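You operate a simulated robot arm through the tools that you are given. There is no shell and no other tool. Be economical: measure what you need, move in short steps, check, and stop when the job is done.

You run a simulated two-armed robot. Do the job below in one go: nothing can be reset, and whatever is moved stays where it is left.

TASK
Take the coil from the lower shelf of the stores rack and put it on the top shelf of the stores rack. Then take the lot tag from the top of the wall bench and put it on the open shelf of the wall bench. Then take the tool box on the bottom shelf of the tall rack and put it away on the lower shelf of the stores rack. Then take the grey cloth and put it on the shelf of the gauge table. Then take the paper roll on the top of the winding bench and put it away on the upper shelf of the stores rack. Then take the lid off the grease tin and lay it down on the top of the winding bench. Then pull the wide drawer open. Keep to this order. Set down upright: paper roll.
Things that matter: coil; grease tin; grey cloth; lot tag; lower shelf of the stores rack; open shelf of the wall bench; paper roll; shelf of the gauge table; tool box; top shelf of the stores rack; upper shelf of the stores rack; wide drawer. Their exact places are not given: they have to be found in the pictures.

The check looks at the end state, three seconds after you hand in, the way a careful person would. Anything else that was tipped, shoved, dropped, spilled or broken makes it a failure. Lids that push on must go on centred and level and be pressed home; caps that screw on are set level and turned clockwise until they are tight. Flat cloth is picked up by pressing the open fingertips on it (5 to 10 N) and closing them slowly along it; thin cloth reads only 2 to 8 mm in the jaws.

THE ROBOT
Two 7-joint arms with fingered hands on one trunk, on a base that drives. Base frame: it is fixed to the floor where the robot stands at the start and does not move with it; the origin is under the middle of the robot, x ahead of it, y to its left, z up; the surface under the hand at the start is at about z = 1.38. Readings come in m, degrees, newtons and seconds.
The left shoulder is at the start at [0.07, 0.142, 1.374], the right one opposite. With the tool pointing down near the work surface each hand reaches from about 0.16 to 0.76 m from the robot's upright axis, wherever it stands, measured 20 degrees to its own side. Places, roughly: coil [0.5, 0, 0.75]; grease tin [4.5, 7, 0.75]; grey cloth (15x6x3 cm) [4, 7, 0.8]; lot tag [4.25, 9, 0.75]; lower shelf of the stores rack [0.5, 0.2, 0.6]; open shelf of the wall bench [4.1, 8.9, 0.3]; paper roll (6x6x12 cm) [3.9, 6.8, 0.8]; shelf of the gauge table [6.7, 4.8, 0.2]; tool box (30x17x17 cm) [3.5, 8.9, 0.5]; top shelf of the stores rack [0.5, 0.2, 1.4]; upper shelf of the stores rack [0.5, 0.2, 1]; wide drawer [2.2, 6.6, 0.7]. Payload 3.6 kg a hand.
The TCP of each hand is the grasp point between the finger pads, 0.025 m short of the fingertips. In the tool frame z runs along the fingers and y along their closing line. The gripper opens to 0.088 m. The gripper's body begins 0.029 m behind the TCP. The gripper is a hand of 5 fingers: y runs from the thumb to the fingers, the wrist lies at [-0.013, -0.097, -0.162] in the tool frame, and closing takes about 1.5 s.
Orientation is that of the tool frame in the base frame, as a unit quaternion [x, y, z, w]. With the fingers straight down and the wrist toward the robot, the tool's x, y and z point along [0, 1, 0], [1, 0, 0] and [0, 0, -1] of the base frame.

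THE INTERFACE
- The arms move only by the tool servo_tool. It takes "left_steps", "right_steps" or both (then of equal length, played together; a hand with none holds still); each is a list of rows, each a list of 6 numbers: the shift along the tool's x, y, z in units of 50 mm (1.0 is 50 mm), then the turn, a rotation vector about the tool's x, y, z in units of 6 degrees (1.0 is 6 degrees). In form: [[tx, ty, tz, wx, wy, wz], ...]. A call has 1 to 12 rows; each row shifts and turns the commanded pose from where the row before left it, along the tool's axes as they then stand. "left_hand" and "right_hand" are, for a hand that has rows, the finger opening in m, from 0 to 0.088, set as the call begins (left out, the last holds). A call with a number of a shift or a turn outside -1 to 1 is refused whole. A row lasts 0.2 s, in which the tool goes at most 0.05 m and 8.6 degrees; a call with a longer step from one row to the next is refused whole, and so is a gripper value outside its range. A pose out of reach is approached as far as the arm can. The call stops where the force on the tool passes 40 N (or 10 N more than at its start, if that is more) or the arm is blocked; 0.2 s more then pass. Each finger travels about 0.072 m/s and halts on what it meets, pressing with about 27 N; the grip force reading is that of the motor and also rises with nothing between the fingers. The clock runs only during rows and for 0.2 s after the last one: add rows that do not move to give the fingers time. It gives the time, the measured TCP pose, the force on the tool (base axes), the opening and the grip force at its end, in the units of the frame above (readings bear some noise), with the torque about the TCP (base axes, N m) and any sound that the robot's microphone picked up.
- Cameras (640 x 400 px; columns grow to the right, rows downward): "scene" is now at [0.1409, -0.0138, 1.6059]; the picture's right is [-0.14, -0.99, 0.00], its down [-0.54, 0.08, -0.84] and it looks along [0.83, -0.12, -0.55] (base axes); focal length 214 px, centre (320, 200). "left" rides on the left gripper at [-0.059, -0.079, -0.105] in its tool frame; the picture's right is [-0.73, -0.32, 0.61], its down [0.62, -0.68, 0.38] and it looks along [0.29, 0.66, 0.70] (tool axes); focal length 234 px, centre (320, 200). "right" rides on the right gripper at [0.059, -0.079, -0.105] in its tool frame; the picture's right is [-0.73, 0.32, -0.61], its down [-0.62, -0.68, 0.38] and it looks along [-0.29, 0.66, 0.70] (tool axes); focal length 234 px, centre (320, 200).
- get_image(camera): a new picture of that camera. It takes no simulated time.
- move_column(by): slides the trunk up (or, below 0, down) by that many m; the arms and the scene camera ride with it, the base frame stays. It gives what a move gives, with no picture.
- steer(legs): drives the robot by 1 to 6 legs, each [ahead, left, turn to the left] in m, m and degrees, along the robot's own axes; the way and the turn of a leg run together, so that a leg with both is an arc; at most 1.5 m and 180 degrees a leg. The arms and the cameras ride along, it lands a little off, and it stops where it bumps. It gives what a move gives.
- finger_targets(index, middle, ring, little, thumb_bend, thumb_turn, hand): sets how far each is bent, from 0 (flat) to 1 (curled in); at 0.3 the hand is open as for a grip, at 0.7 the pads meet at the TCP. One left out holds its place. A second passes; each finger stops where it meets its share of the squeeze, and holds until it gets a number again. A gripper value or a shape takes the hand back. It gives what a move gives, with no picture; readings hold the bend of each and the force on index, middle, ring, little, thumb and palm. thumb_turn goes from beside the hand (0) to across from the fingers (1), as for a grip.
- grasp_type(shape, hand): the hand has 5 fingers and takes this shape, open, in about a second: jaw (thumb against the fingers, like two jaws); tri (thumb and two fingers); tip (a fingertip pinch); poke (one finger out to press); point (the index stretched); flat (the hand flat); cup (the hand cupped); fist (a fist). The gripper value then closes the fingers along that shape, each until it touches; the sizes above hold for jaw. It gives what a move gives, with no picture.
- aim_head(pan, tilt): turns the head with the scene camera to pan (to the left, within 86 degrees either way) and tilt (down, from -29 to 69), counted from straight ahead of the robot. It gives what a move gives.
- pixel_to_xyz(camera, pixels): for up to 12 pixels [column, row] of the newest picture of that camera ("zoom" is the newest enlarged one), the place [x, y, z] in the base frame of the surface seen there, good to about 0.002 m. It takes no simulated time.
- close_up(camera, box): a new picture of the part [left, top, right, bottom] of that camera's present view, enlarged. It takes no simulated time.
- close_job(): hands the job in; it is judged then, once.

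Keep the steps short. Do not move on a guess: measure, check each grasp and each placing, and mend mistakes. In all there are 124 turns and 128 pictures (those below and enlarged ones count). Leave the grippers open and the arms clear of the work at the hand-in unless told otherwise, and finish with a single line.

The tools are called after "Call:" by a JSON object that holds its "api" and its "payload". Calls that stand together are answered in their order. servo_tool: Moves the arms, as the interface text tells. Its arguments: {"type":"object","properties":{"left_steps":{"type":"array"},"left_hand":{"type":"number"},"right_steps":{"type":"array"},"right_hand":{"type":"number"}},"required":[]} The other tools are called the same way: move_column (by) slides the trunk up or down; grasp_type (shape, hand) gives the hand a shape; finger_targets (index, middle, ring, little, thumb_bend, thumb_turn, hand) moves the fingers one by one; steer (legs) drives the base; aim_head (pan, tilt) turns the head that bears the scene camera; get_image (camera) takes a picture; pixel_to_xyz (camera, pixels) gives the place of the surface under pixels of a picture; close_up (camera, box) takes an enlarged picture of a part of a camera's view; close_job () hands the job in.

At the start:

```text
clock: 0.0
left_tool_pos: [0.4271, 0.203, 1.6032]
left_tool_rot: [0.707, 0.707, 0.0, 0.0]
left_wrist_force: [0.9, 0.2, 0.6]
left_ft_torque: [0.03, -0.03, -0.03]
left_grip_width: 0.0875
left_finger_force: 0.1
left_shape: jaw
left_bend: [0.3, 0.3, 0.3, 0.3, 0.3, 0.98]
left_finger forces: [0.1, 0.0, 0.0, 0.1, 0.0, 0.0]
right_tool_pos: [0.5066, -0.1843, 1.5812]
right_tool_rot: [0.707, 0.707, 0.0, 0.001]
right_wrist_force: [0.7, -0.4, 0.1]
right_ft_torque: [0.04, 0.01, 0.01]
right_grip_width: 0.0881
right_finger_force: 0.1
right_shape: jaw
right_bend: [0.3, 0.3, 0.3, 0.3, 0.3, 0.98]
right_finger forces: [0.0, 0.1, 0.0, 0.1, 0.0, 0.0]
trunk travel left (down, up): [-0.91, 0.03]
robot x, y, heading: [-0.001, -0.0019, -0.0]
head pan, tilt: [-7.9, 33.1]
```

scene: 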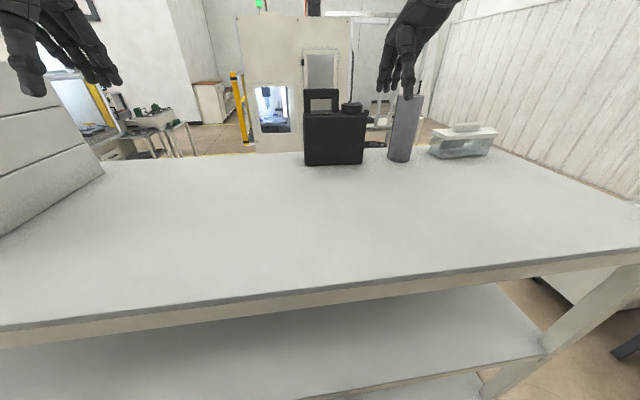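
right: 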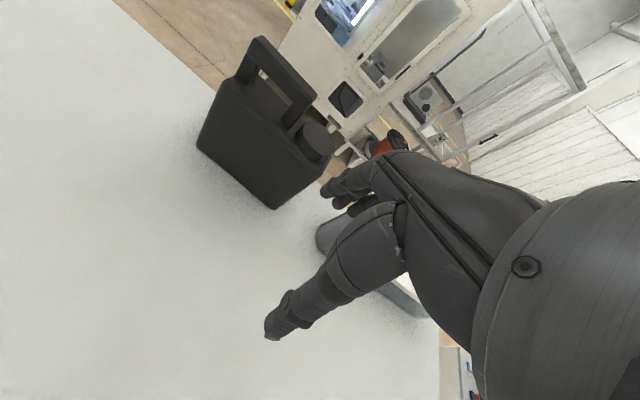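
left: 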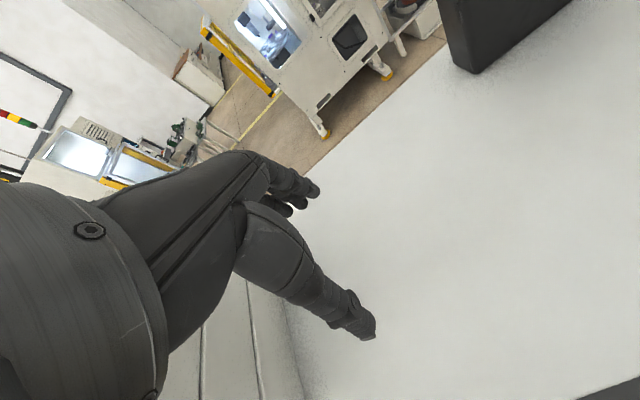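

I see the rack's top shelf in front of me, and the hands hang over it. I back off so the trunk can go down, then look at the shelves.

Call:
{"api": "steer", "payload": {"legs": [[-0.55, 0, 0]]}}

Call:
{"api": "move_column", "payload": {"by": -0.5}}

Call:
{"api": "aim_head", "payload": {"pan": 0, "tilt": 25}}

Call:
{"api": "get_image", "payload": {"camera": "scene"}}

```text
clock: 3.2
left_tool_pos: [-0.1243, 0.2013, 1.6011]
left_tool_rot: [0.707, 0.708, 0.0, 0.0]
left_wrist_force: [0.3, 0.3, -0.6]
left_ft_torque: [-0.03, 0.0, 0.0]
left_grip_width: 0.0879
left_finger_force: 0.0
left_shape: jaw
left_bend: [0.3, 0.3, 0.3, 0.3, 0.3, 0.98]
left_finger forces: [0.1, 0.0, 0.0, 0.0, 0.1, 0.0]
right_tool_pos: [-0.0439, -0.1839, 1.5788]
right_tool_rot: [0.707, 0.707, 0.0, 0.0]
right_wrist_force: [0.7, 0.4, 0.3]
right_ft_torque: [0.01, 0.02, -0.01]
right_grip_width: 0.0877
right_finger_force: 0.1
right_shape: jaw
right_bend: [0.3, 0.3, 0.3, 0.3, 0.3, 0.98]
right_finger forces: [0.0, 0.0, 0.0, 0.1, 0.0, 0.0]
trunk travel left (down, up): [-0.91, 0.03]
robot x, y, heading: [-0.5559, 0.0005, 0.0]
head pan, tilt: [-7.9, 33.1]
```

```text
refused: -0.5 is not a number from -0.4 to 0.4
```

```text
clock: 3.9
left_tool_pos: [-0.1262, 0.2025, 1.6017]
left_tool_rot: [0.707, 0.707, 0.0, 0.0]
left_wrist_force: [0.8, -0.4, -0.2]
left_ft_torque: [0.03, 0.0, 0.01]
left_grip_width: 0.0877
left_finger_force: 0.0
left_shape: jaw
left_bend: [0.3, 0.3, 0.3, 0.3, 0.3, 0.98]
left_finger forces: [0.1, 0.0, 0.1, 0.0, 0.0, 0.0]
right_tool_pos: [-0.0444, -0.1856, 1.5792]
right_tool_rot: [0.706, 0.708, 0.0, 0.001]
right_wrist_force: [-0.5, 0.2, -0.5]
right_ft_torque: [0.0, 0.0, 0.02]
right_grip_width: 0.0878
right_finger_force: 0.1
right_shape: jaw
right_bend: [0.3, 0.3, 0.3, 0.3, 0.3, 0.98]
right_finger forces: [0.0, 0.0, 0.0, 0.1, 0.0, 0.0]
trunk travel left (down, up): [-0.91, 0.03]
robot x, y, heading: [-0.5564, 0.0033, -0.2]
head pan, tilt: [0.0, 25.0]
```

```text
124 pictures are left
```

scene: 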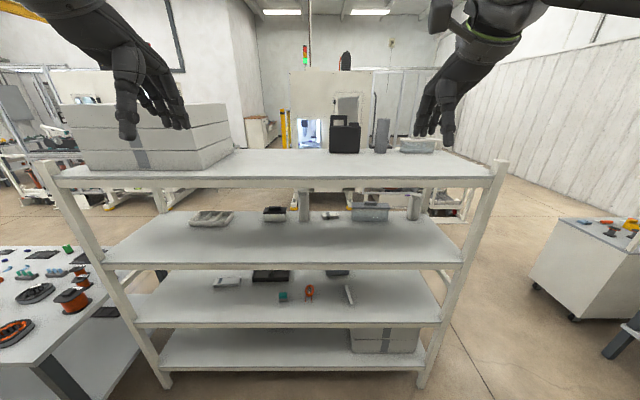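

I can now see the rack with its four shelves. I lower the trunk by 0.4 m to see into the lower shelf.

Call:
{"api": "move_column", "payload": {"by": -0.4}}

Call:
{"api": "get_image", "payload": {"camera": "scene"}}

Call:
{"api": "close_up", "payload": {"camera": "scene", "box": [160, 180, 460, 367]}}

```text
clock: 7.7
left_tool_pos: [-0.1271, 0.203, 1.2022]
left_tool_rot: [0.706, 0.708, 0.0, 0.0]
left_wrist_force: [-0.6, -0.3, 0.2]
left_ft_torque: [-0.02, -0.02, 0.04]
left_grip_width: 0.0876
left_finger_force: 0.1
left_shape: jaw
left_bend: [0.3, 0.3, 0.3, 0.3, 0.3, 0.98]
left_finger forces: [0.0, 0.0, 0.0, 0.1, 0.0, 0.0]
right_tool_pos: [-0.0471, -0.1844, 1.1798]
right_tool_rot: [0.707, 0.707, 0.0, 0.001]
right_wrist_force: [-1.0, 0.7, 0.4]
right_ft_torque: [0.03, 0.01, 0.03]
right_grip_width: 0.0876
right_finger_force: 0.1
right_shape: jaw
right_bend: [0.3, 0.3, 0.3, 0.3, 0.3, 0.98]
right_finger forces: [0.0, 0.0, 0.0, 0.0, 0.1, 0.0]
trunk travel left (down, up): [-0.51, 0.43]
robot x, y, heading: [-0.5511, 0.0026, 0.2]
head pan, tilt: [0.0, 25.0]
```

```text
123 pictures are left
```

scene: 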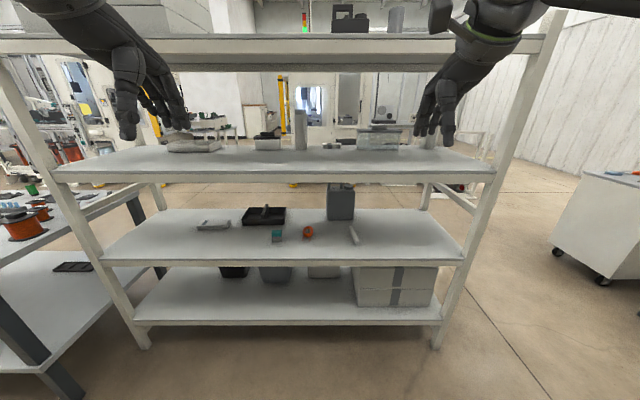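

```text
2.13 times, centred on (310, 274) of scene
```

zoom: 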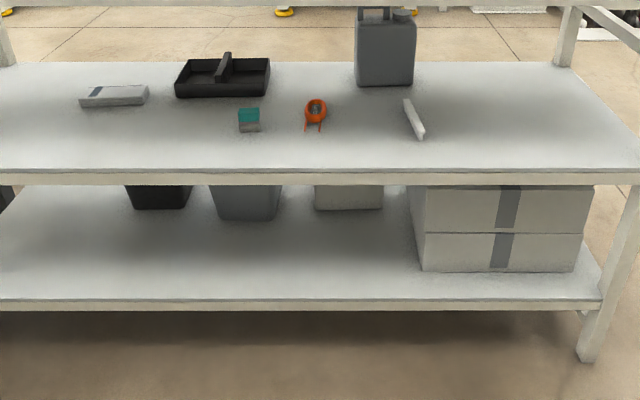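

The coil looks like the orange wound part at about zoom (316,112). I measure it, the shelf around it and the neighbours.

Call:
{"api": "pixel_to_xyz", "payload": {"camera": "zoom", "pixels": [[316, 108], [316, 101], [307, 128], [320, 129], [315, 118], [315, 145], [320, 163], [315, 172], [320, 70], [248, 115], [410, 120], [350, 3]]}}

Call:
{"api": "pixel_to_xyz", "payload": {"camera": "scene", "pixels": [[310, 165], [310, 173], [275, 158], [310, 55], [310, 42], [320, 141], [150, 255], [450, 255], [60, 178], [490, 178]]}}

Call:
{"api": "close_up", "payload": {"camera": "scene", "box": [264, 215, 344, 265]}}

```text
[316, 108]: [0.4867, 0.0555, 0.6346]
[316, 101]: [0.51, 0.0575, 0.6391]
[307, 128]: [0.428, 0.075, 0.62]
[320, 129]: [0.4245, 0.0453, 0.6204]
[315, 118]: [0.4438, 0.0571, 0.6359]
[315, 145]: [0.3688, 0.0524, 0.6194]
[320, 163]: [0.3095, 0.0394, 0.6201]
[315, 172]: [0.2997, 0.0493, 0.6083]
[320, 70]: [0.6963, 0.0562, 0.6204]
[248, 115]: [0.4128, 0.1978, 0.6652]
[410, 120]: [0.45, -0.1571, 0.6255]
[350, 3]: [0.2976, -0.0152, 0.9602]
```

```text
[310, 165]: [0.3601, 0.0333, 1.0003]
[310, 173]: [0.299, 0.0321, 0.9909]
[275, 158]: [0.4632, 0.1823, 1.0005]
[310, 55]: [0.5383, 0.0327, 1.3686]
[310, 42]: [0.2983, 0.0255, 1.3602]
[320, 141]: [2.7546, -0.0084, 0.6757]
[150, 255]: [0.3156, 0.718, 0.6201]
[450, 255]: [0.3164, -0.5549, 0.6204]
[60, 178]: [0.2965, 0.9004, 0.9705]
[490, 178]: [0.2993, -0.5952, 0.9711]
```

```text
8.00 times, centred on (304, 240) of scene
```

zoom: 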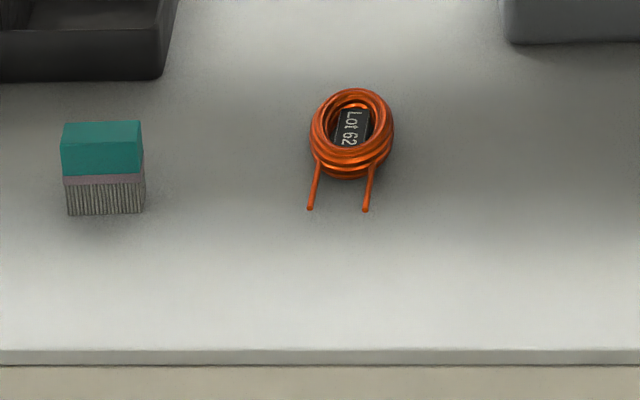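

The coil lies flat with a black "Lot 62" label in it. I measure its outline in this close-up.

Call:
{"api": "pixel_to_xyz", "payload": {"camera": "zoom", "pixels": [[313, 135], [391, 135], [350, 92], [350, 165], [350, 175], [352, 125], [311, 207], [366, 209], [352, 110], [330, 100], [375, 100], [350, 155]]}}

```text
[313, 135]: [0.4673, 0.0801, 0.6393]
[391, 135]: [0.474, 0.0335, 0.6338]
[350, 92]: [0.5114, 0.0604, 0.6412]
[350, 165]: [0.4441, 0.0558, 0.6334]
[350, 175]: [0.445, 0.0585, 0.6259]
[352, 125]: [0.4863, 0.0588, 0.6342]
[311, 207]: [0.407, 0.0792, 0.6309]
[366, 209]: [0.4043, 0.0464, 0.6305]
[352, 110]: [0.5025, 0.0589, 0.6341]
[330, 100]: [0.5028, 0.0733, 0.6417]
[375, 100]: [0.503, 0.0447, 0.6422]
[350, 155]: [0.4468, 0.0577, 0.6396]
```

The coil's ring is about x 0.444–0.513, y 0.033–0.082, height 2 cm on the shelf at z = 0.62, with the leads toward me. I lower the trunk, fold the right hand back, and lower and tilt the left hand in front of the rack.

Call:
{"api": "move_column", "payload": {"by": -0.2}}

Call:
{"api": "servo_tool", "payload": {"left_steps": [[0, 0, 1, 0, 0, 0], [0, 0, 1, 0, 0, 0], [0, 0, 1, 0, 0, 0], [0, 0, 1, 0, 0, 0], [0, 0, 1, 0, 0, 0], [0, 0, 0, -1, 0, 0], [0, 0, 0, -1, 0, 0], [0, 0, 0, -1, 0, 0], [0, 0, 0, -1, 0, 0], [0, 0, 0, -1, 0, 0]], "right_steps": [[0, -1, 0, 0, 0, 0], [0, -1, 0, 0, 0, 0], [0, -1, 0, 0, 0, 0], [0, -1, 0, 0, 0, 0], [0, -1, 0, 0, 0, 0], [0, -0.5, 0, 0, 0, 0], [0, 0, 0, 0, 0, 0], [0, 0, 0, 0, 0, 0], [0, 0, 0, 0, 0, 0], [0, 0, 0, 0, 0, 0]]}}

Call:
{"api": "get_image", "payload": {"camera": "scene"}}

```text
clock: 9.9
left_tool_pos: [-0.1269, 0.2029, 1.0026]
left_tool_rot: [0.707, 0.707, -0.001, 0.0]
left_wrist_force: [-1.2, 0.3, -0.8]
left_ft_torque: [0.0, 0.04, 0.03]
left_grip_width: 0.0876
left_finger_force: 0.0
left_shape: jaw
left_bend: [0.3, 0.3, 0.3, 0.3, 0.3, 0.98]
left_finger forces: [0.0, 0.0, 0.1, 0.0, 0.0, 0.1]
right_tool_pos: [-0.0466, -0.1843, 0.9798]
right_tool_rot: [0.707, 0.707, 0.0, 0.0]
right_wrist_force: [0.8, -0.2, -0.7]
right_ft_torque: [-0.04, -0.01, 0.02]
right_grip_width: 0.0875
right_finger_force: 0.1
right_shape: jaw
right_bend: [0.3, 0.3, 0.3, 0.3, 0.3, 0.98]
right_finger forces: [0.1, 0.0, 0.0, 0.0, 0.0, 0.0]
trunk travel left (down, up): [-0.31, 0.63]
robot x, y, heading: [-0.5569, 0.0015, -0.1]
head pan, tilt: [0.0, 25.0]
```

```text
clock: 12.1
left_tool_pos: [-0.0923, 0.2028, 0.7669]
left_tool_rot: [0.683, 0.683, 0.184, 0.184]
left_wrist_force: [-0.5, -0.4, -0.6]
left_ft_torque: [-0.03, 0.01, -0.01]
left_grip_width: 0.088
left_finger_force: 0.2
left_shape: jaw
left_bend: [0.3, 0.3, 0.3, 0.3, 0.3, 0.98]
left_finger forces: [0.0, 0.1, 0.0, 0.0, 0.1, 0.0]
left hand out of reach, approached as far as the arm can: row 9, 10
right_tool_pos: [-0.2129, -0.1245, 0.8969]
right_tool_rot: [0.706, 0.708, 0.001, 0.0]
right_wrist_force: [1.1, 0.7, -0.3]
right_ft_torque: [0.04, 0.01, -0.01]
right_grip_width: 0.0878
right_finger_force: 0.0
right_shape: jaw
right_bend: [0.3, 0.3, 0.3, 0.3, 0.3, 0.98]
right_finger forces: [0.1, 0.0, 0.1, 0.0, 0.1, 0.0]
right hand out of reach, approached as far as the arm can: row 2, 3, 4, 5, 6
trunk travel left (down, up): [-0.31, 0.63]
robot x, y, heading: [-0.5558, -0.0032, -0.0]
head pan, tilt: [0.0, 25.0]
```

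```text
120 pictures are left
```

scene: 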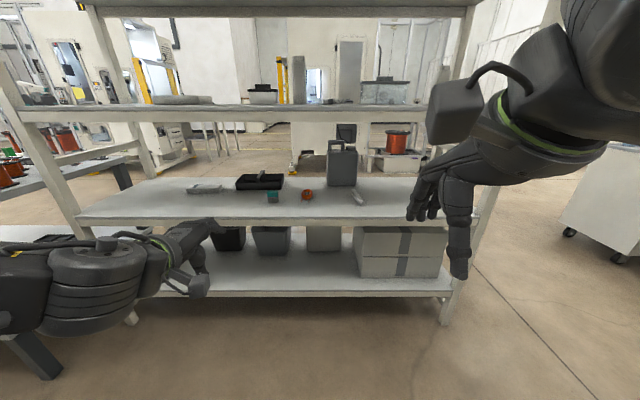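

The left hand hangs at z = 0.77 between the two shelf levels; the right hand is folded back. I drive right 0.14 and ahead 0.4.

Call:
{"api": "steer", "payload": {"legs": [[0, -0.14, 0], [0.4, 0, 0]]}}

Call:
{"api": "get_image", "payload": {"camera": "scene"}}

Call:
{"api": "get_image", "payload": {"camera": "left"}}

```text
clock: 15.5
left_tool_pos: [0.3094, 0.0704, 0.7669]
left_tool_rot: [0.68, 0.686, 0.184, 0.182]
left_wrist_force: [-0.7, 0.5, -0.2]
left_ft_torque: [0.03, 0.04, -0.01]
left_grip_width: 0.0876
left_finger_force: 0.1
left_shape: jaw
left_bend: [0.3, 0.3, 0.3, 0.3, 0.3, 0.98]
left_finger forces: [0.0, 0.0, 0.1, 0.0, 0.0, 0.0]
right_tool_pos: [0.1916, -0.2579, 0.8965]
right_tool_rot: [0.704, 0.711, 0.0, 0.0]
right_wrist_force: [0.3, -0.8, 0.1]
right_ft_torque: [-0.03, -0.01, 0.01]
right_grip_width: 0.0878
right_finger_force: 0.0
right_shape: jaw
right_bend: [0.3, 0.3, 0.3, 0.3, 0.3, 0.98]
right_finger forces: [0.1, 0.0, 0.0, 0.0, 0.0, 0.0]
trunk travel left (down, up): [-0.31, 0.63]
robot x, y, heading: [-0.1504, -0.1354, 0.7]
head pan, tilt: [0.0, 25.0]
```

```text
119 pictures are left
```

scene: 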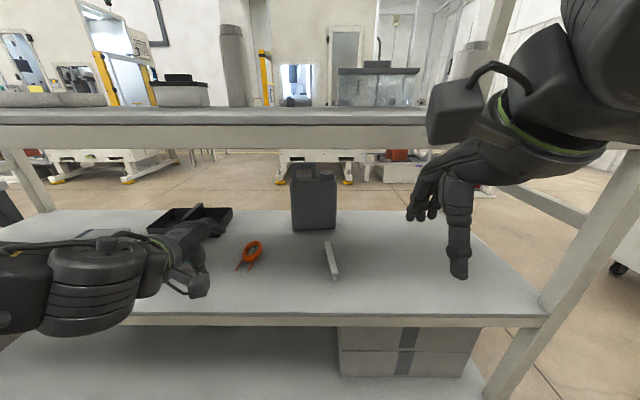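

```text
118 pictures are left
```

left: 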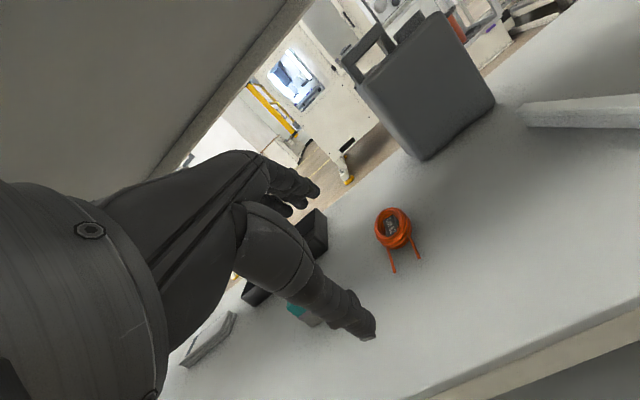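

I'll grip the coil across its narrow side (y), so the hand must be vertical and turned 90° with the wrist to the left. First I untilt, lower to z ≈ 0.70 and begin the turn.

Call:
{"api": "servo_tool", "payload": {"left_steps": [[0, 0, 0, 1, 0, 0], [0, 0, 0, 1, 0, 0], [0, 0, 0, 1, 0, 0], [0, 0, 0, 1, 0, 0], [0, 0, 0, 1, 0, 0], [0, 0, 0.65, 0, 0, 0], [0, 0, 0.65, 0, 0, 0], [0, 0, 0, 0, 0, 1], [0, 0, 0, 0, 0, 1], [0, 0, 0, 0, 0, 1], [0, 0, 0, 0, 0, 1], [0, 0, 0, 0, 0, 1]]}}

Call:
{"api": "servo_tool", "payload": {"left_steps": [[0, 0, 0, 0, 0, 1], [0, 0, 0, 0, 0, 1], [0, 0, 0, 0, 0, 1], [0, 0, 0, 0, 0, 1], [0, 0, 0, 0, 0, 1], [0, 0, 0, 0, 0, 1], [0, 0, 0, 0, 0, 1], [0, 0, 0, 0, 0, 1], [0, 0, 0, 0, 0, 1], [0, 0, 0, 0, 0, 1]]}}

Call:
{"api": "get_image", "payload": {"camera": "scene"}}

Call:
{"api": "get_image", "payload": {"camera": "left"}}

```text
clock: 18.1
left_tool_pos: [0.3092, 0.0711, 0.7026]
left_tool_rot: [0.864, 0.503, 0.0, 0.001]
left_wrist_force: [0.1, -0.1, 0.3]
left_ft_torque: [-0.01, -0.01, -0.01]
left_grip_width: 0.0878
left_finger_force: 0.0
left_shape: jaw
left_bend: [0.3, 0.3, 0.3, 0.3, 0.3, 0.98]
left_finger forces: [0.0, 0.0, 0.1, 0.1, 0.0, 0.0]
right_tool_pos: [0.1909, -0.2576, 0.8976]
right_tool_rot: [0.704, 0.711, 0.0, -0.001]
right_wrist_force: [0.1, 0.0, 0.1]
right_ft_torque: [0.02, 0.01, 0.03]
right_grip_width: 0.0878
right_finger_force: 0.1
right_shape: jaw
right_bend: [0.3, 0.3, 0.3, 0.3, 0.3, 0.98]
right_finger forces: [0.0, 0.0, 0.0, 0.1, 0.0, 0.1]
trunk travel left (down, up): [-0.31, 0.63]
robot x, y, heading: [-0.151, -0.1377, 0.2]
head pan, tilt: [0.0, 25.0]
```

```text
clock: 20.3
left_tool_pos: [0.309, 0.0699, 0.7018]
left_tool_rot: [1.0, 0.003, 0.0, 0.0]
left_wrist_force: [-0.5, 0.0, -0.3]
left_ft_torque: [0.03, -0.01, 0.03]
left_grip_width: 0.0877
left_finger_force: 0.1
left_shape: jaw
left_bend: [0.3, 0.3, 0.3, 0.3, 0.3, 0.98]
left_finger forces: [0.1, 0.0, 0.0, 0.1, 0.1, 0.0]
right_tool_pos: [0.1906, -0.2584, 0.8965]
right_tool_rot: [0.703, 0.711, 0.001, -0.001]
right_wrist_force: [0.1, -0.5, 0.6]
right_ft_torque: [0.02, 0.0, -0.03]
right_grip_width: 0.0877
right_finger_force: 0.1
right_shape: jaw
right_bend: [0.3, 0.3, 0.3, 0.3, 0.3, 0.98]
right_finger forces: [0.0, 0.0, 0.0, 0.0, 0.0, 0.0]
trunk travel left (down, up): [-0.31, 0.63]
robot x, y, heading: [-0.147, -0.1373, 0.3]
head pan, tilt: [0.0, 25.0]
```

```text
117 pictures are left
```

scene: 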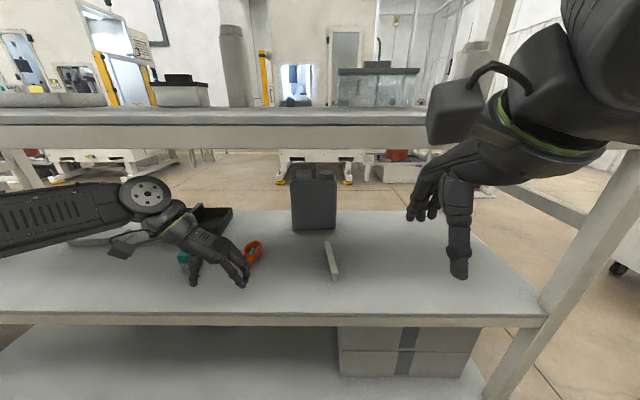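

```text
116 pictures are left
```

left: 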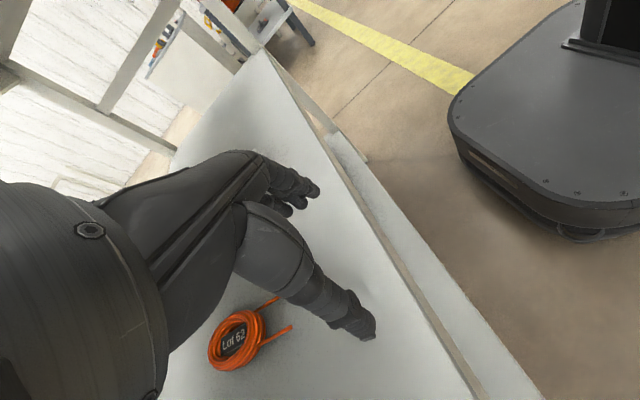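

The turn worked: tool x is now base +x. I remeasure the coil from the left camera.

Call:
{"api": "pixel_to_xyz", "payload": {"camera": "left", "pixels": [[232, 340], [212, 350], [260, 325], [238, 313], [228, 367], [291, 327], [279, 298]]}}

Call:
{"api": "servo_tool", "payload": {"left_steps": [[0.85, 0.065, 0, 0, 0, 0], [0.85, 0.065, 0, 0, 0, 0], [0.85, 0.065, 0, 0, 0, 0], [0.83, 0.065, 0, 0, 0, 0]]}}

Call:
{"api": "get_image", "payload": {"camera": "left"}}

Call:
{"api": "get_image", "payload": {"camera": "scene"}}

```text
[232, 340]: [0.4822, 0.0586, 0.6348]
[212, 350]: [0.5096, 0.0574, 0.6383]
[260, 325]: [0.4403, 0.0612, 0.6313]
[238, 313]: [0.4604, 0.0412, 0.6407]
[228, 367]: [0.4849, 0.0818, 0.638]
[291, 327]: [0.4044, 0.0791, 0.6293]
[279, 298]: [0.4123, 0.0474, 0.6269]
```

```text
clock: 21.3
left_tool_pos: [0.4443, 0.0623, 0.7027]
left_tool_rot: [1.0, 0.004, 0.0, 0.001]
left_wrist_force: [-0.3, 0.3, -0.9]
left_ft_torque: [-0.01, -0.03, 0.04]
left_grip_width: 0.088
left_finger_force: 0.0
left_shape: jaw
left_bend: [0.3, 0.3, 0.3, 0.3, 0.3, 0.98]
left_finger forces: [0.1, 0.0, 0.0, 0.0, 0.1, 0.0]
left hand out of reach, approached as far as the arm can: row 4
right_tool_pos: [0.1896, -0.2574, 0.8968]
right_tool_rot: [0.703, 0.711, 0.002, 0.0]
right_wrist_force: [0.5, -0.4, 0.3]
right_ft_torque: [0.02, 0.0, 0.04]
right_grip_width: 0.0878
right_finger_force: 0.0
right_shape: jaw
right_bend: [0.3, 0.3, 0.3, 0.3, 0.3, 0.98]
right_finger forces: [0.0, 0.0, 0.1, 0.0, 0.0, 0.0]
trunk travel left (down, up): [-0.31, 0.63]
robot x, y, heading: [-0.1512, -0.1339, 0.5]
head pan, tilt: [0.0, 25.0]
```

```text
115 pictures are left
```

left: 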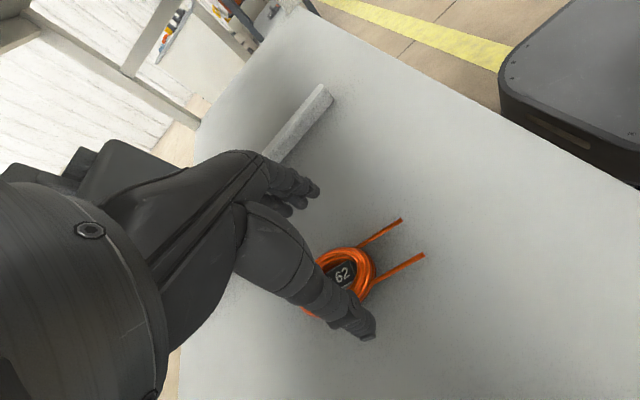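

```text
114 pictures are left
```

scene: 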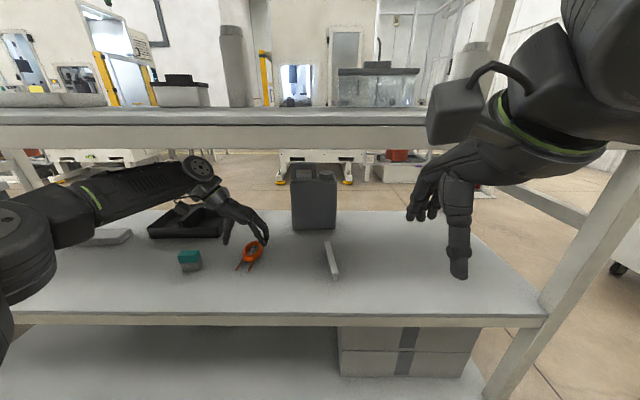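

The arm is at its reach limit at x = 0.444, so I drive ahead 0.036 m.

Call:
{"api": "steer", "payload": {"legs": [[0.036, 0, 0]]}}

Call:
{"api": "get_image", "payload": {"camera": "left"}}

```text
clock: 22.2
left_tool_pos: [0.4809, 0.0625, 0.7011]
left_tool_rot: [1.0, 0.004, 0.0, 0.0]
left_wrist_force: [0.0, -0.3, -0.2]
left_ft_torque: [0.02, 0.01, -0.01]
left_grip_width: 0.0878
left_finger_force: 0.0
left_shape: jaw
left_bend: [0.3, 0.3, 0.3, 0.3, 0.3, 0.98]
left_finger forces: [0.1, 0.1, 0.0, 0.0, 0.0, 0.1]
right_tool_pos: [0.2265, -0.2573, 0.8949]
right_tool_rot: [0.704, 0.71, 0.001, -0.001]
right_wrist_force: [0.0, 0.0, 0.0]
right_ft_torque: [-0.02, 0.0, 0.0]
right_grip_width: 0.0878
right_finger_force: 0.1
right_shape: jaw
right_bend: [0.3, 0.3, 0.3, 0.3, 0.3, 0.98]
right_finger forces: [0.0, 0.0, 0.0, 0.0, 0.1, 0.0]
trunk travel left (down, up): [-0.31, 0.63]
robot x, y, heading: [-0.118, -0.1364, 0.5]
head pan, tilt: [0.0, 25.0]
```

```text
113 pictures are left
```

left: 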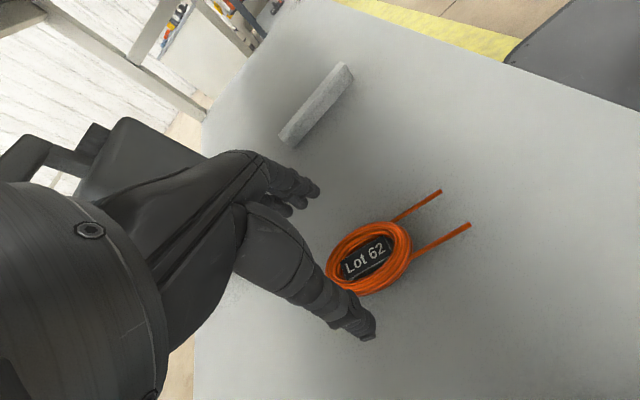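

I'm above the coil (TCP 0.481, 0.0625; coil centre ≈ 0.479, 0.059). I lower by 50 mm with a 3 mm correction, then close.

Call:
{"api": "servo_tool", "payload": {"left_steps": [[0, 0.06, 0.4, 0, 0, 0], [0, 0, 0.4, 0, 0, 0], [0, 0, 0.2, 0, 0, 0], [0, 0, 0.06, 0, 0, 0], [0, 0, 0, 0, 0, 0]]}}

Call:
{"api": "get_image", "payload": {"camera": "left"}}

Call:
{"api": "servo_tool", "payload": {"left_steps": [[0, 0, 0, 0, 0, 0], [0, 0, 0, 0, 0, 0], [0, 0, 0, 0, 0, 0], [0, 0, 0, 0, 0, 0], [0, 0, 0, 0, 0, 0], [0, 0, 0, 0, 0, 0], [0, 0, 0, 0, 0, 0], [0, 0, 0, 0, 0, 0]], "left_hand": 0.02}}

Call:
{"api": "get_image", "payload": {"camera": "left"}}

```text
clock: 23.4
left_tool_pos: [0.4758, 0.0602, 0.6505]
left_tool_rot: [1.0, 0.005, 0.001, -0.001]
left_wrist_force: [-0.3, -0.6, -0.4]
left_ft_torque: [0.01, 0.02, -0.03]
left_grip_width: 0.0876
left_finger_force: 0.2
left_shape: jaw
left_bend: [0.3, 0.3, 0.3, 0.3, 0.3, 0.98]
left_finger forces: [0.0, 0.0, 0.0, 0.1, 0.0, 0.0]
left hand out of reach, approached as far as the arm can: row 2
right_tool_pos: [0.2273, -0.2575, 0.8975]
right_tool_rot: [0.704, 0.711, 0.0, 0.0]
right_wrist_force: [0.1, 0.2, -0.3]
right_ft_torque: [0.01, 0.02, -0.01]
right_grip_width: 0.0878
right_finger_force: 0.2
right_shape: jaw
right_bend: [0.3, 0.3, 0.3, 0.3, 0.3, 0.98]
right_finger forces: [0.1, 0.1, 0.0, 0.0, 0.0, 0.0]
trunk travel left (down, up): [-0.31, 0.63]
robot x, y, heading: [-0.1124, -0.1379, 0.2]
head pan, tilt: [0.0, 25.0]
```

```text
112 pictures are left
```

left: 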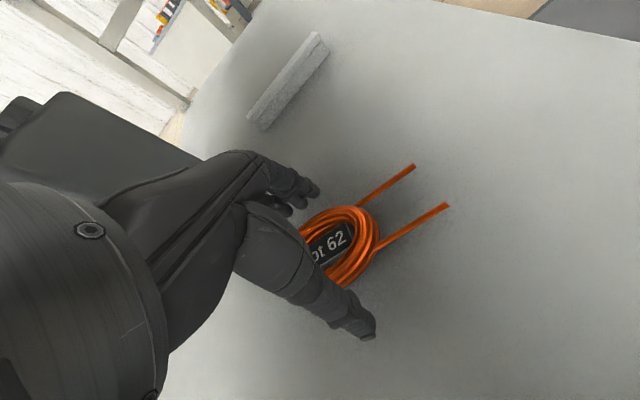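

```text
clock: 25.2
left_tool_pos: [0.4749, 0.0597, 0.6498]
left_tool_rot: [1.0, 0.005, 0.001, 0.0]
left_wrist_force: [0.0, -0.8, -0.8]
left_ft_torque: [-0.02, -0.03, 0.03]
left_grip_width: 0.0438
left_finger_force: 27.1
left_shape: jaw
left_bend: [0.74, 0.44, 0.42, 0.46, 0.69, 1.0]
left_finger forces: [13.8, 7.1, 3.2, 0.1, 24.2, 0.0]
right_tool_pos: [0.2258, -0.2579, 0.8955]
right_tool_rot: [0.704, 0.711, 0.001, -0.001]
right_wrist_force: [0.2, 0.3, 0.1]
right_ft_torque: [0.01, 0.0, -0.01]
right_grip_width: 0.0879
right_finger_force: 0.1
right_shape: jaw
right_bend: [0.3, 0.3, 0.3, 0.3, 0.3, 0.98]
right_finger forces: [0.0, 0.1, 0.0, 0.0, 0.0, 0.1]
trunk travel left (down, up): [-0.31, 0.63]
robot x, y, heading: [-0.113, -0.1383, 0.5]
head pan, tilt: [0.0, 25.0]
```

```text
111 pictures are left
```

left: 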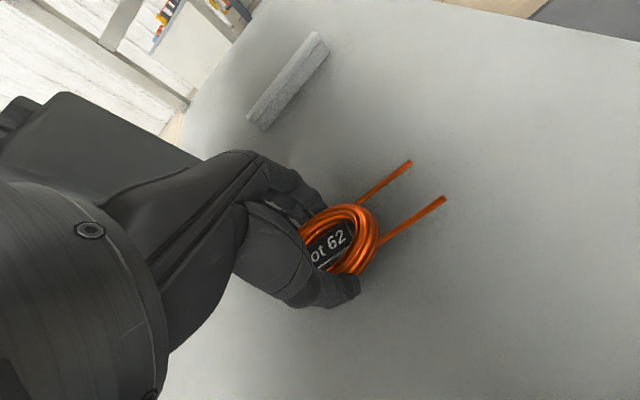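

The grip reads 44 mm with 27 N and the coil looks held. I lift 50 mm and check.

Call:
{"api": "servo_tool", "payload": {"left_steps": [[0, 0, -0.4, 0, 0, 0], [0, 0, -0.4, 0, 0, 0], [0, 0, -0.3, 0, 0, 0]]}}

Call:
{"api": "get_image", "payload": {"camera": "left"}}

Call:
{"api": "get_image", "payload": {"camera": "scene"}}

```text
clock: 26.0
left_tool_pos: [0.4748, 0.0589, 0.705]
left_tool_rot: [1.0, 0.004, 0.001, 0.0]
left_wrist_force: [0.0, 0.7, -0.9]
left_ft_torque: [0.0, 0.01, -0.01]
left_grip_width: 0.0436
left_finger_force: 26.8
left_shape: jaw
left_bend: [0.74, 0.44, 0.42, 0.46, 0.69, 1.0]
left_finger forces: [13.9, 7.0, 3.2, 0.1, 24.2, 0.1]
right_tool_pos: [0.2275, -0.2573, 0.8961]
right_tool_rot: [0.704, 0.71, 0.0, -0.001]
right_wrist_force: [-0.3, -0.4, 1.0]
right_ft_torque: [0.01, 0.0, 0.01]
right_grip_width: 0.0877
right_finger_force: 0.0
right_shape: jaw
right_bend: [0.3, 0.3, 0.3, 0.3, 0.3, 0.98]
right_finger forces: [0.0, 0.0, 0.0, 0.0, 0.0, 0.1]
trunk travel left (down, up): [-0.31, 0.63]
robot x, y, heading: [-0.1178, -0.1375, 0.3]
head pan, tilt: [0.0, 25.0]
```

```text
110 pictures are left
```

left: 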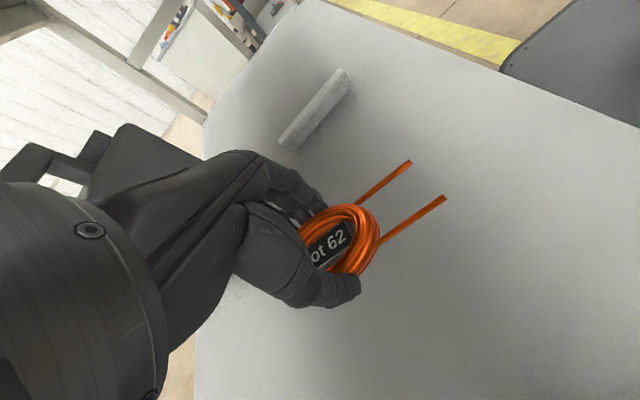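

```text
109 pictures are left
```

scene: 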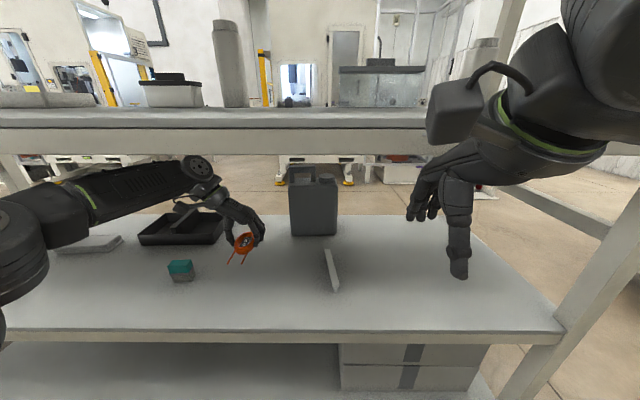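

Coil lifted. I back out of the rack and raise the trunk.

Call:
{"api": "steer", "payload": {"legs": [[-0.45, 0, 0]]}}

Call:
{"api": "move_column", "payload": {"by": 0.4}}

Call:
{"api": "move_column", "payload": {"by": 0.22}}

Call:
{"api": "servo_tool", "payload": {"left_steps": [[-0.8, 0, -0.8, 0, 0, 0], [-0.8, 0, -0.8, 0, 0, 0], [0, 0, -1, 0, 0, 0], [0, 0, -1, 0, 0, 0]]}}

Call:
{"api": "get_image", "payload": {"camera": "scene"}}

```text
clock: 28.7
left_tool_pos: [0.0156, 0.059, 0.7051]
left_tool_rot: [1.0, 0.009, 0.0, 0.0]
left_wrist_force: [-0.4, -0.2, -1.3]
left_ft_torque: [0.01, 0.0, 0.0]
left_grip_width: 0.0439
left_finger_force: 27.2
left_shape: jaw
left_bend: [0.74, 0.44, 0.42, 0.46, 0.69, 1.0]
left_finger forces: [13.8, 7.0, 3.1, 0.0, 24.1, 0.0]
right_tool_pos: [-0.2314, -0.2598, 0.896]
right_tool_rot: [0.701, 0.713, 0.001, -0.001]
right_wrist_force: [-0.6, 0.8, -0.2]
right_ft_torque: [-0.03, -0.01, 0.0]
right_grip_width: 0.0878
right_finger_force: 0.0
right_shape: jaw
right_bend: [0.3, 0.3, 0.3, 0.3, 0.3, 0.98]
right_finger forces: [0.1, 0.0, 0.0, 0.0, 0.1, 0.0]
trunk travel left (down, up): [-0.31, 0.63]
robot x, y, heading: [-0.5709, -0.1417, 0.9]
head pan, tilt: [0.0, 25.0]
```

```text
clock: 32.5
left_tool_pos: [0.0163, 0.0584, 1.1048]
left_tool_rot: [1.0, 0.009, 0.0, -0.001]
left_wrist_force: [0.1, -0.1, -1.0]
left_ft_torque: [0.0, 0.02, 0.0]
left_grip_width: 0.0437
left_finger_force: 27.0
left_shape: jaw
left_bend: [0.74, 0.44, 0.42, 0.46, 0.69, 1.0]
left_finger forces: [13.9, 7.0, 3.3, 0.1, 24.2, 0.0]
right_tool_pos: [-0.2284, -0.2595, 1.2963]
right_tool_rot: [0.701, 0.713, -0.001, -0.001]
right_wrist_force: [0.2, 0.5, -0.6]
right_ft_torque: [-0.03, -0.01, -0.01]
right_grip_width: 0.0877
right_finger_force: 0.0
right_shape: jaw
right_bend: [0.3, 0.3, 0.3, 0.3, 0.3, 0.98]
right_finger forces: [0.0, 0.0, 0.0, 0.1, 0.1, 0.0]
trunk travel left (down, up): [-0.71, 0.23]
robot x, y, heading: [-0.574, -0.1412, 0.9]
head pan, tilt: [0.0, 25.0]
```

```text
clock: 34.9
left_tool_pos: [0.0163, 0.0586, 1.325]
left_tool_rot: [1.0, 0.008, 0.0, -0.001]
left_wrist_force: [0.3, 0.1, -1.5]
left_ft_torque: [-0.02, 0.01, 0.01]
left_grip_width: 0.0436
left_finger_force: 27.3
left_shape: jaw
left_bend: [0.74, 0.44, 0.42, 0.46, 0.69, 1.0]
left_finger forces: [13.9, 7.0, 3.2, 0.1, 24.2, 0.0]
right_tool_pos: [-0.2304, -0.2599, 1.5167]
right_tool_rot: [0.701, 0.713, 0.001, 0.0]
right_wrist_force: [0.1, -0.4, -0.2]
right_ft_torque: [-0.01, 0.0, 0.0]
right_grip_width: 0.0877
right_finger_force: 0.0
right_shape: jaw
right_bend: [0.3, 0.3, 0.3, 0.3, 0.3, 0.98]
right_finger forces: [0.0, 0.0, 0.0, 0.0, 0.0, 0.1]
trunk travel left (down, up): [-0.93, 0.01]
robot x, y, heading: [-0.5683, -0.1404, 0.9]
head pan, tilt: [0.0, 25.0]
```

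```text
refused: row 1 steps farther than a row can; nothing moved
```

```text
108 pictures are left
```

scene: 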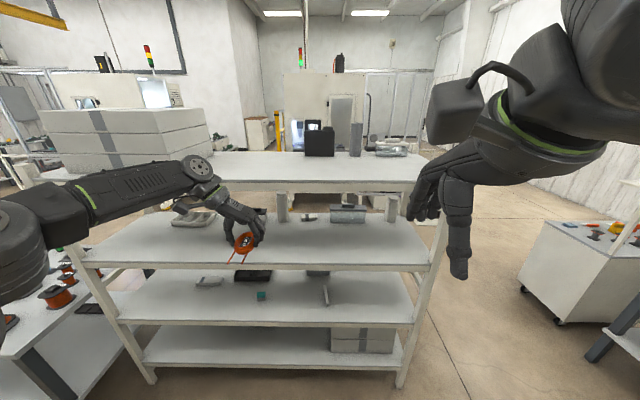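

The box stack stands at the left on the top shelf. I raise the hand and rotate back to the neutral yaw, and measure the boxes and free place.

Call:
{"api": "servo_tool", "payload": {"left_steps": [[-0.6, 0, -0.7, 0, 0, 0], [-0.6, 0, -0.7, 0, 0, 0], [0, 0, -1, 0, 0, 0], [0, 0, -1, 0, 0, 0]]}}

Call:
{"api": "servo_tool", "payload": {"left_steps": [[0, 0, 0, 0, 0, -1], [0, 0, 0, 0, 0, -1], [0, 0, 0, 0, 0, -1], [0, 0, 0, 0, 0, -1], [0, 0, 0, 0, 0, -1], [0, 0, 0, 0, 0, -1], [0, 0, 0, 0, 0, -1], [0, 0, 0, 0, 0, -1], [0, 0, 0, 0, 0, -1], [0, 0, 0, 0, 0, -1], [0, 0, 0, 0, 0, -1], [0, 0, 0, 0, 0, -1]]}}

Call:
{"api": "get_image", "payload": {"camera": "scene"}}

Call:
{"api": "pixel_to_xyz", "payload": {"camera": "scene", "pixels": [[207, 150], [207, 120], [290, 175], [320, 152], [355, 152], [390, 150], [290, 187]]}}

```text
clock: 35.9
left_tool_pos: [-0.0538, 0.0343, 1.4731]
left_tool_rot: [1.0, 0.011, 0.004, -0.001]
left_wrist_force: [0.1, 0.3, -1.4]
left_ft_torque: [0.03, -0.01, -0.02]
left_grip_width: 0.0435
left_finger_force: 27.1
left_shape: jaw
left_bend: [0.74, 0.44, 0.43, 0.46, 0.69, 0.99]
left_finger forces: [13.9, 7.2, 3.2, 0.0, 24.2, 0.1]
left hand out of reach, approached as far as the arm can: row 4
right_tool_pos: [-0.2304, -0.2642, 1.5162]
right_tool_rot: [0.701, 0.713, 0.002, -0.001]
right_wrist_force: [-0.4, -0.9, 0.4]
right_ft_torque: [0.03, 0.02, -0.01]
right_grip_width: 0.0878
right_finger_force: 0.1
right_shape: jaw
right_bend: [0.3, 0.3, 0.3, 0.3, 0.3, 0.98]
right_finger forces: [0.1, 0.0, 0.0, 0.0, 0.0, 0.0]
trunk travel left (down, up): [-0.93, 0.01]
robot x, y, heading: [-0.5704, -0.1436, 0.7]
head pan, tilt: [0.0, 25.0]
```

```text
clock: 38.5
left_tool_pos: [-0.0568, 0.0378, 1.4717]
left_tool_rot: [0.804, 0.595, 0.0, -0.001]
left_wrist_force: [0.2, -0.2, -1.8]
left_ft_torque: [-0.04, 0.03, 0.01]
left_grip_width: 0.0437
left_finger_force: 27.3
left_shape: jaw
left_bend: [0.74, 0.44, 0.43, 0.46, 0.69, 0.99]
left_finger forces: [13.8, 7.1, 3.1, 0.0, 24.4, 0.0]
right_tool_pos: [-0.2303, -0.2611, 1.5163]
right_tool_rot: [0.701, 0.713, 0.0, 0.0]
right_wrist_force: [-0.1, 0.3, -1.2]
right_ft_torque: [-0.01, -0.03, 0.0]
right_grip_width: 0.0879
right_finger_force: 0.1
right_shape: jaw
right_bend: [0.3, 0.3, 0.3, 0.3, 0.3, 0.98]
right_finger forces: [0.0, 0.0, 0.1, 0.0, 0.0, 0.1]
trunk travel left (down, up): [-0.93, 0.01]
robot x, y, heading: [-0.5729, -0.1405, 1.0]
head pan, tilt: [0.0, 25.0]
```

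```text
107 pictures are left
```

scene: 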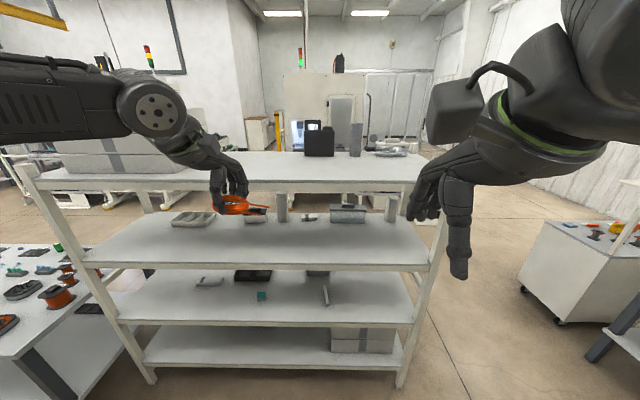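

```text
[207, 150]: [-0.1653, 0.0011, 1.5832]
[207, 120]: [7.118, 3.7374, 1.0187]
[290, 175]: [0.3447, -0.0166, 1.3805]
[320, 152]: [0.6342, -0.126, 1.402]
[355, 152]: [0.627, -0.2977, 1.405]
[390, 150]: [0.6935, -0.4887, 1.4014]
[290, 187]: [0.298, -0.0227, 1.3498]
```

The shelf top is at z = 1.380. I measure the visible right part of the box stack to keep the forearm clear.

Call:
{"api": "pixel_to_xyz", "payload": {"camera": "scene", "pixels": [[60, 160], [100, 172], [130, 168], [140, 160], [160, 165], [175, 168], [185, 168], [80, 143], [60, 172]]}}

Call:
{"api": "close_up", "payload": {"camera": "scene", "box": [0, 50, 320, 250]}}

```text
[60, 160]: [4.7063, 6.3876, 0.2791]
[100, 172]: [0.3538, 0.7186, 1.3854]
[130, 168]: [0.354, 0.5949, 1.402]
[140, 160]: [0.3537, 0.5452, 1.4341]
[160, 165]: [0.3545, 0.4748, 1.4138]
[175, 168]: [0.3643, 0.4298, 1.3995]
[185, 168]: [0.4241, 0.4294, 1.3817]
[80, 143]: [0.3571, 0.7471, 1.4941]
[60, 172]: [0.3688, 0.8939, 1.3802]
```

```text
2.00 times, centred on (160, 150) of scene
```

zoom: 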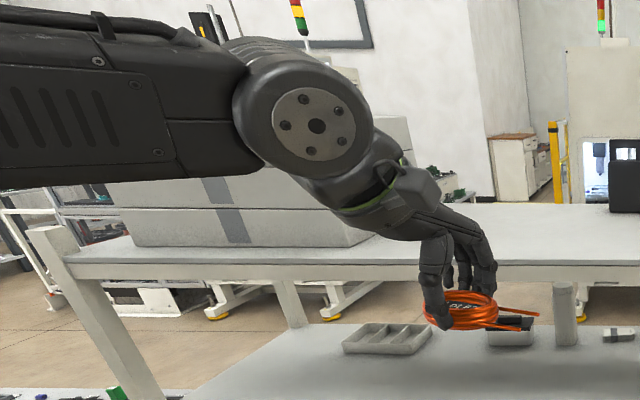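

The boxes begin at y = 0.43. I set the coil at about (0.42, −0.12): drive right 0.16 then ahead 0.48.

Call:
{"api": "steer", "payload": {"legs": [[0, -0.16, -1], [0.48, 0, 0]]}}

Call:
{"api": "get_image", "payload": {"camera": "scene"}}

Call:
{"api": "get_image", "payload": {"camera": "left"}}

```text
clock: 42.3
left_tool_pos: [0.4181, -0.1327, 1.4727]
left_tool_rot: [0.809, 0.588, 0.001, 0.001]
left_wrist_force: [-0.3, 0.2, -1.6]
left_ft_torque: [-0.01, -0.05, -0.02]
left_grip_width: 0.0438
left_finger_force: 26.9
left_shape: jaw
left_bend: [0.74, 0.44, 0.43, 0.46, 0.69, 0.99]
left_finger forces: [13.9, 7.1, 3.1, 0.0, 24.2, 0.1]
right_tool_pos: [0.2378, -0.4284, 1.518]
right_tool_rot: [0.707, 0.708, 0.001, 0.0]
right_wrist_force: [0.9, 0.3, -0.3]
right_ft_torque: [0.0, -0.03, 0.01]
right_grip_width: 0.0878
right_finger_force: 0.0
right_shape: jaw
right_bend: [0.3, 0.3, 0.3, 0.3, 0.3, 0.98]
right_finger forces: [0.0, 0.0, 0.0, 0.0, 0.0, 0.0]
trunk travel left (down, up): [-0.93, 0.01]
robot x, y, heading: [-0.0995, -0.3049, 0.2]
head pan, tilt: [0.0, 25.0]
```

```text
105 pictures are left
```

scene: 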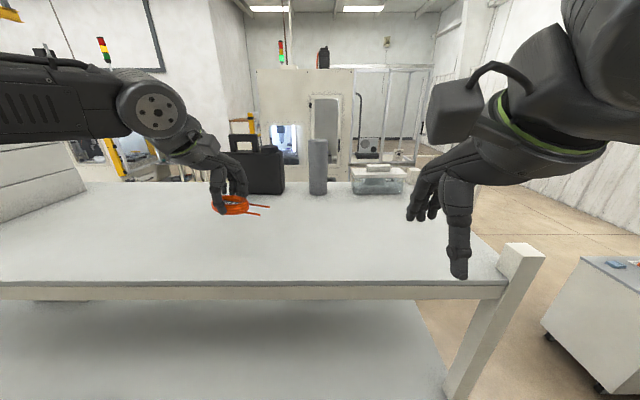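

```text
104 pictures are left
```

left: 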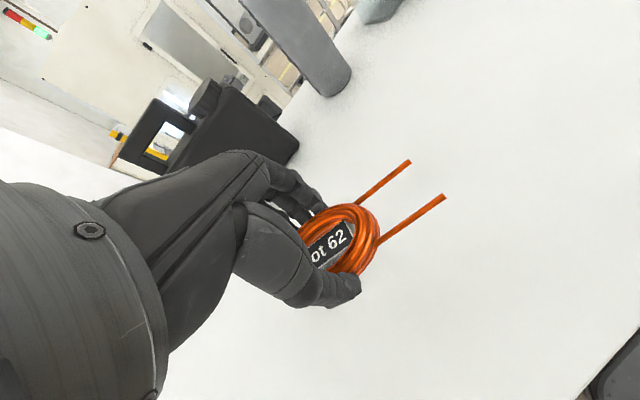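

I lower 61 mm onto the shelf and read the force.

Call:
{"api": "servo_tool", "payload": {"left_steps": [[0, 0, 0.4, 0, 0, 0], [0, 0, 0.4, 0, 0, 0], [0, 0, 0.3, 0, 0, 0], [0, 0, 0.1, 0, 0, 0], [0, 0, 0.04, 0, 0, 0], [0, 0, 0, 0, 0, 0]]}}

Call:
{"api": "servo_tool", "payload": {"left_steps": [[0, 0, 0, 0, 0, 0], [0, 0, 0, 0, 0, 0], [0, 0, 0, 0, 0, 0], [0, 0, 0, 0, 0, 0], [0, 0, 0, 0, 0, 0], [0, 0, 0, 0, 0, 0]], "left_hand": 0.088}}

Call:
{"api": "servo_tool", "payload": {"left_steps": [[0, 0, -0.5, 0, 0, 0], [0, 0, -1, 0, 0, 0], [0, 0, -1, 0, 0, 0]]}}

Call:
{"api": "get_image", "payload": {"camera": "left"}}

```text
clock: 43.7
left_tool_pos: [0.421, -0.133, 1.4107]
left_tool_rot: [0.808, 0.589, 0.001, 0.0]
left_wrist_force: [1.2, -0.8, 4.2]
left_ft_torque: [0.01, -0.05, 0.02]
left_grip_width: 0.0436
left_finger_force: 27.0
left_shape: jaw
left_bend: [0.74, 0.44, 0.43, 0.46, 0.69, 0.99]
left_finger forces: [14.1, 7.2, 3.5, 0.0, 24.9, 0.0]
right_tool_pos: [0.2412, -0.4287, 1.5167]
right_tool_rot: [0.707, 0.707, 0.0, -0.001]
right_wrist_force: [0.2, 1.0, -0.6]
right_ft_torque: [-0.04, -0.02, 0.0]
right_grip_width: 0.0877
right_finger_force: 0.2
right_shape: jaw
right_bend: [0.3, 0.3, 0.3, 0.3, 0.3, 0.98]
right_finger forces: [0.0, 0.0, 0.0, 0.0, 0.0, 0.0]
trunk travel left (down, up): [-0.93, 0.01]
robot x, y, heading: [-0.0986, -0.3069, 0.2]
head pan, tilt: [0.0, 25.0]
```

```text
clock: 45.1
left_tool_pos: [0.4205, -0.1337, 1.41]
left_tool_rot: [0.808, 0.589, 0.001, 0.0]
left_wrist_force: [0.4, -0.4, 0.5]
left_ft_torque: [0.0, -0.04, -0.05]
left_grip_width: 0.0878
left_finger_force: 0.0
left_shape: jaw
left_bend: [0.3, 0.3, 0.3, 0.3, 0.3, 0.98]
left_finger forces: [0.0, 0.1, 0.0, 0.0, 0.1, 0.0]
right_tool_pos: [0.2415, -0.4287, 1.516]
right_tool_rot: [0.706, 0.708, 0.001, 0.0]
right_wrist_force: [0.2, 0.5, 0.2]
right_ft_torque: [-0.02, 0.0, 0.01]
right_grip_width: 0.088
right_finger_force: 0.0
right_shape: jaw
right_bend: [0.3, 0.3, 0.3, 0.3, 0.3, 0.98]
right_finger forces: [0.0, 0.0, 0.0, 0.0, 0.0, 0.0]
trunk travel left (down, up): [-0.93, 0.01]
robot x, y, heading: [-0.0989, -0.3026, 0.1]
head pan, tilt: [0.0, 25.0]
```

```text
clock: 45.9
left_tool_pos: [0.4212, -0.1346, 1.5363]
left_tool_rot: [0.809, 0.588, 0.0, 0.0]
left_wrist_force: [-0.7, 0.4, 0.4]
left_ft_torque: [0.03, 0.0, 0.0]
left_grip_width: 0.0878
left_finger_force: 0.1
left_shape: jaw
left_bend: [0.3, 0.3, 0.3, 0.3, 0.3, 0.98]
left_finger forces: [0.1, 0.0, 0.0, 0.0, 0.0, 0.0]
right_tool_pos: [0.2409, -0.4284, 1.5169]
right_tool_rot: [0.706, 0.708, 0.002, 0.0]
right_wrist_force: [0.8, -0.8, -0.1]
right_ft_torque: [0.01, 0.01, -0.01]
right_grip_width: 0.0879
right_finger_force: 0.0
right_shape: jaw
right_bend: [0.3, 0.3, 0.3, 0.3, 0.3, 0.98]
right_finger forces: [0.1, 0.0, 0.0, 0.1, 0.1, 0.0]
trunk travel left (down, up): [-0.93, 0.01]
robot x, y, heading: [-0.0952, -0.3065, -0.1]
head pan, tilt: [0.0, 25.0]
```

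```text
103 pictures are left
```

left: 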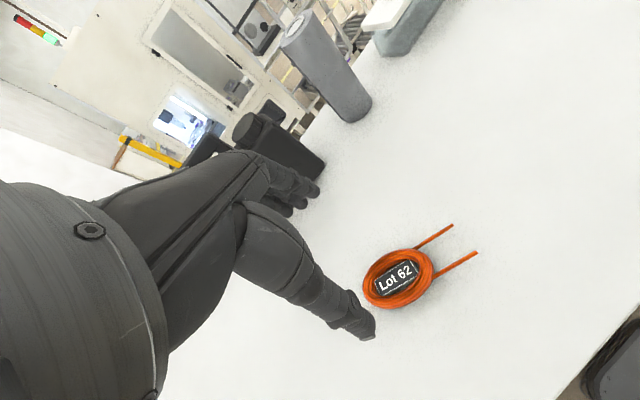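

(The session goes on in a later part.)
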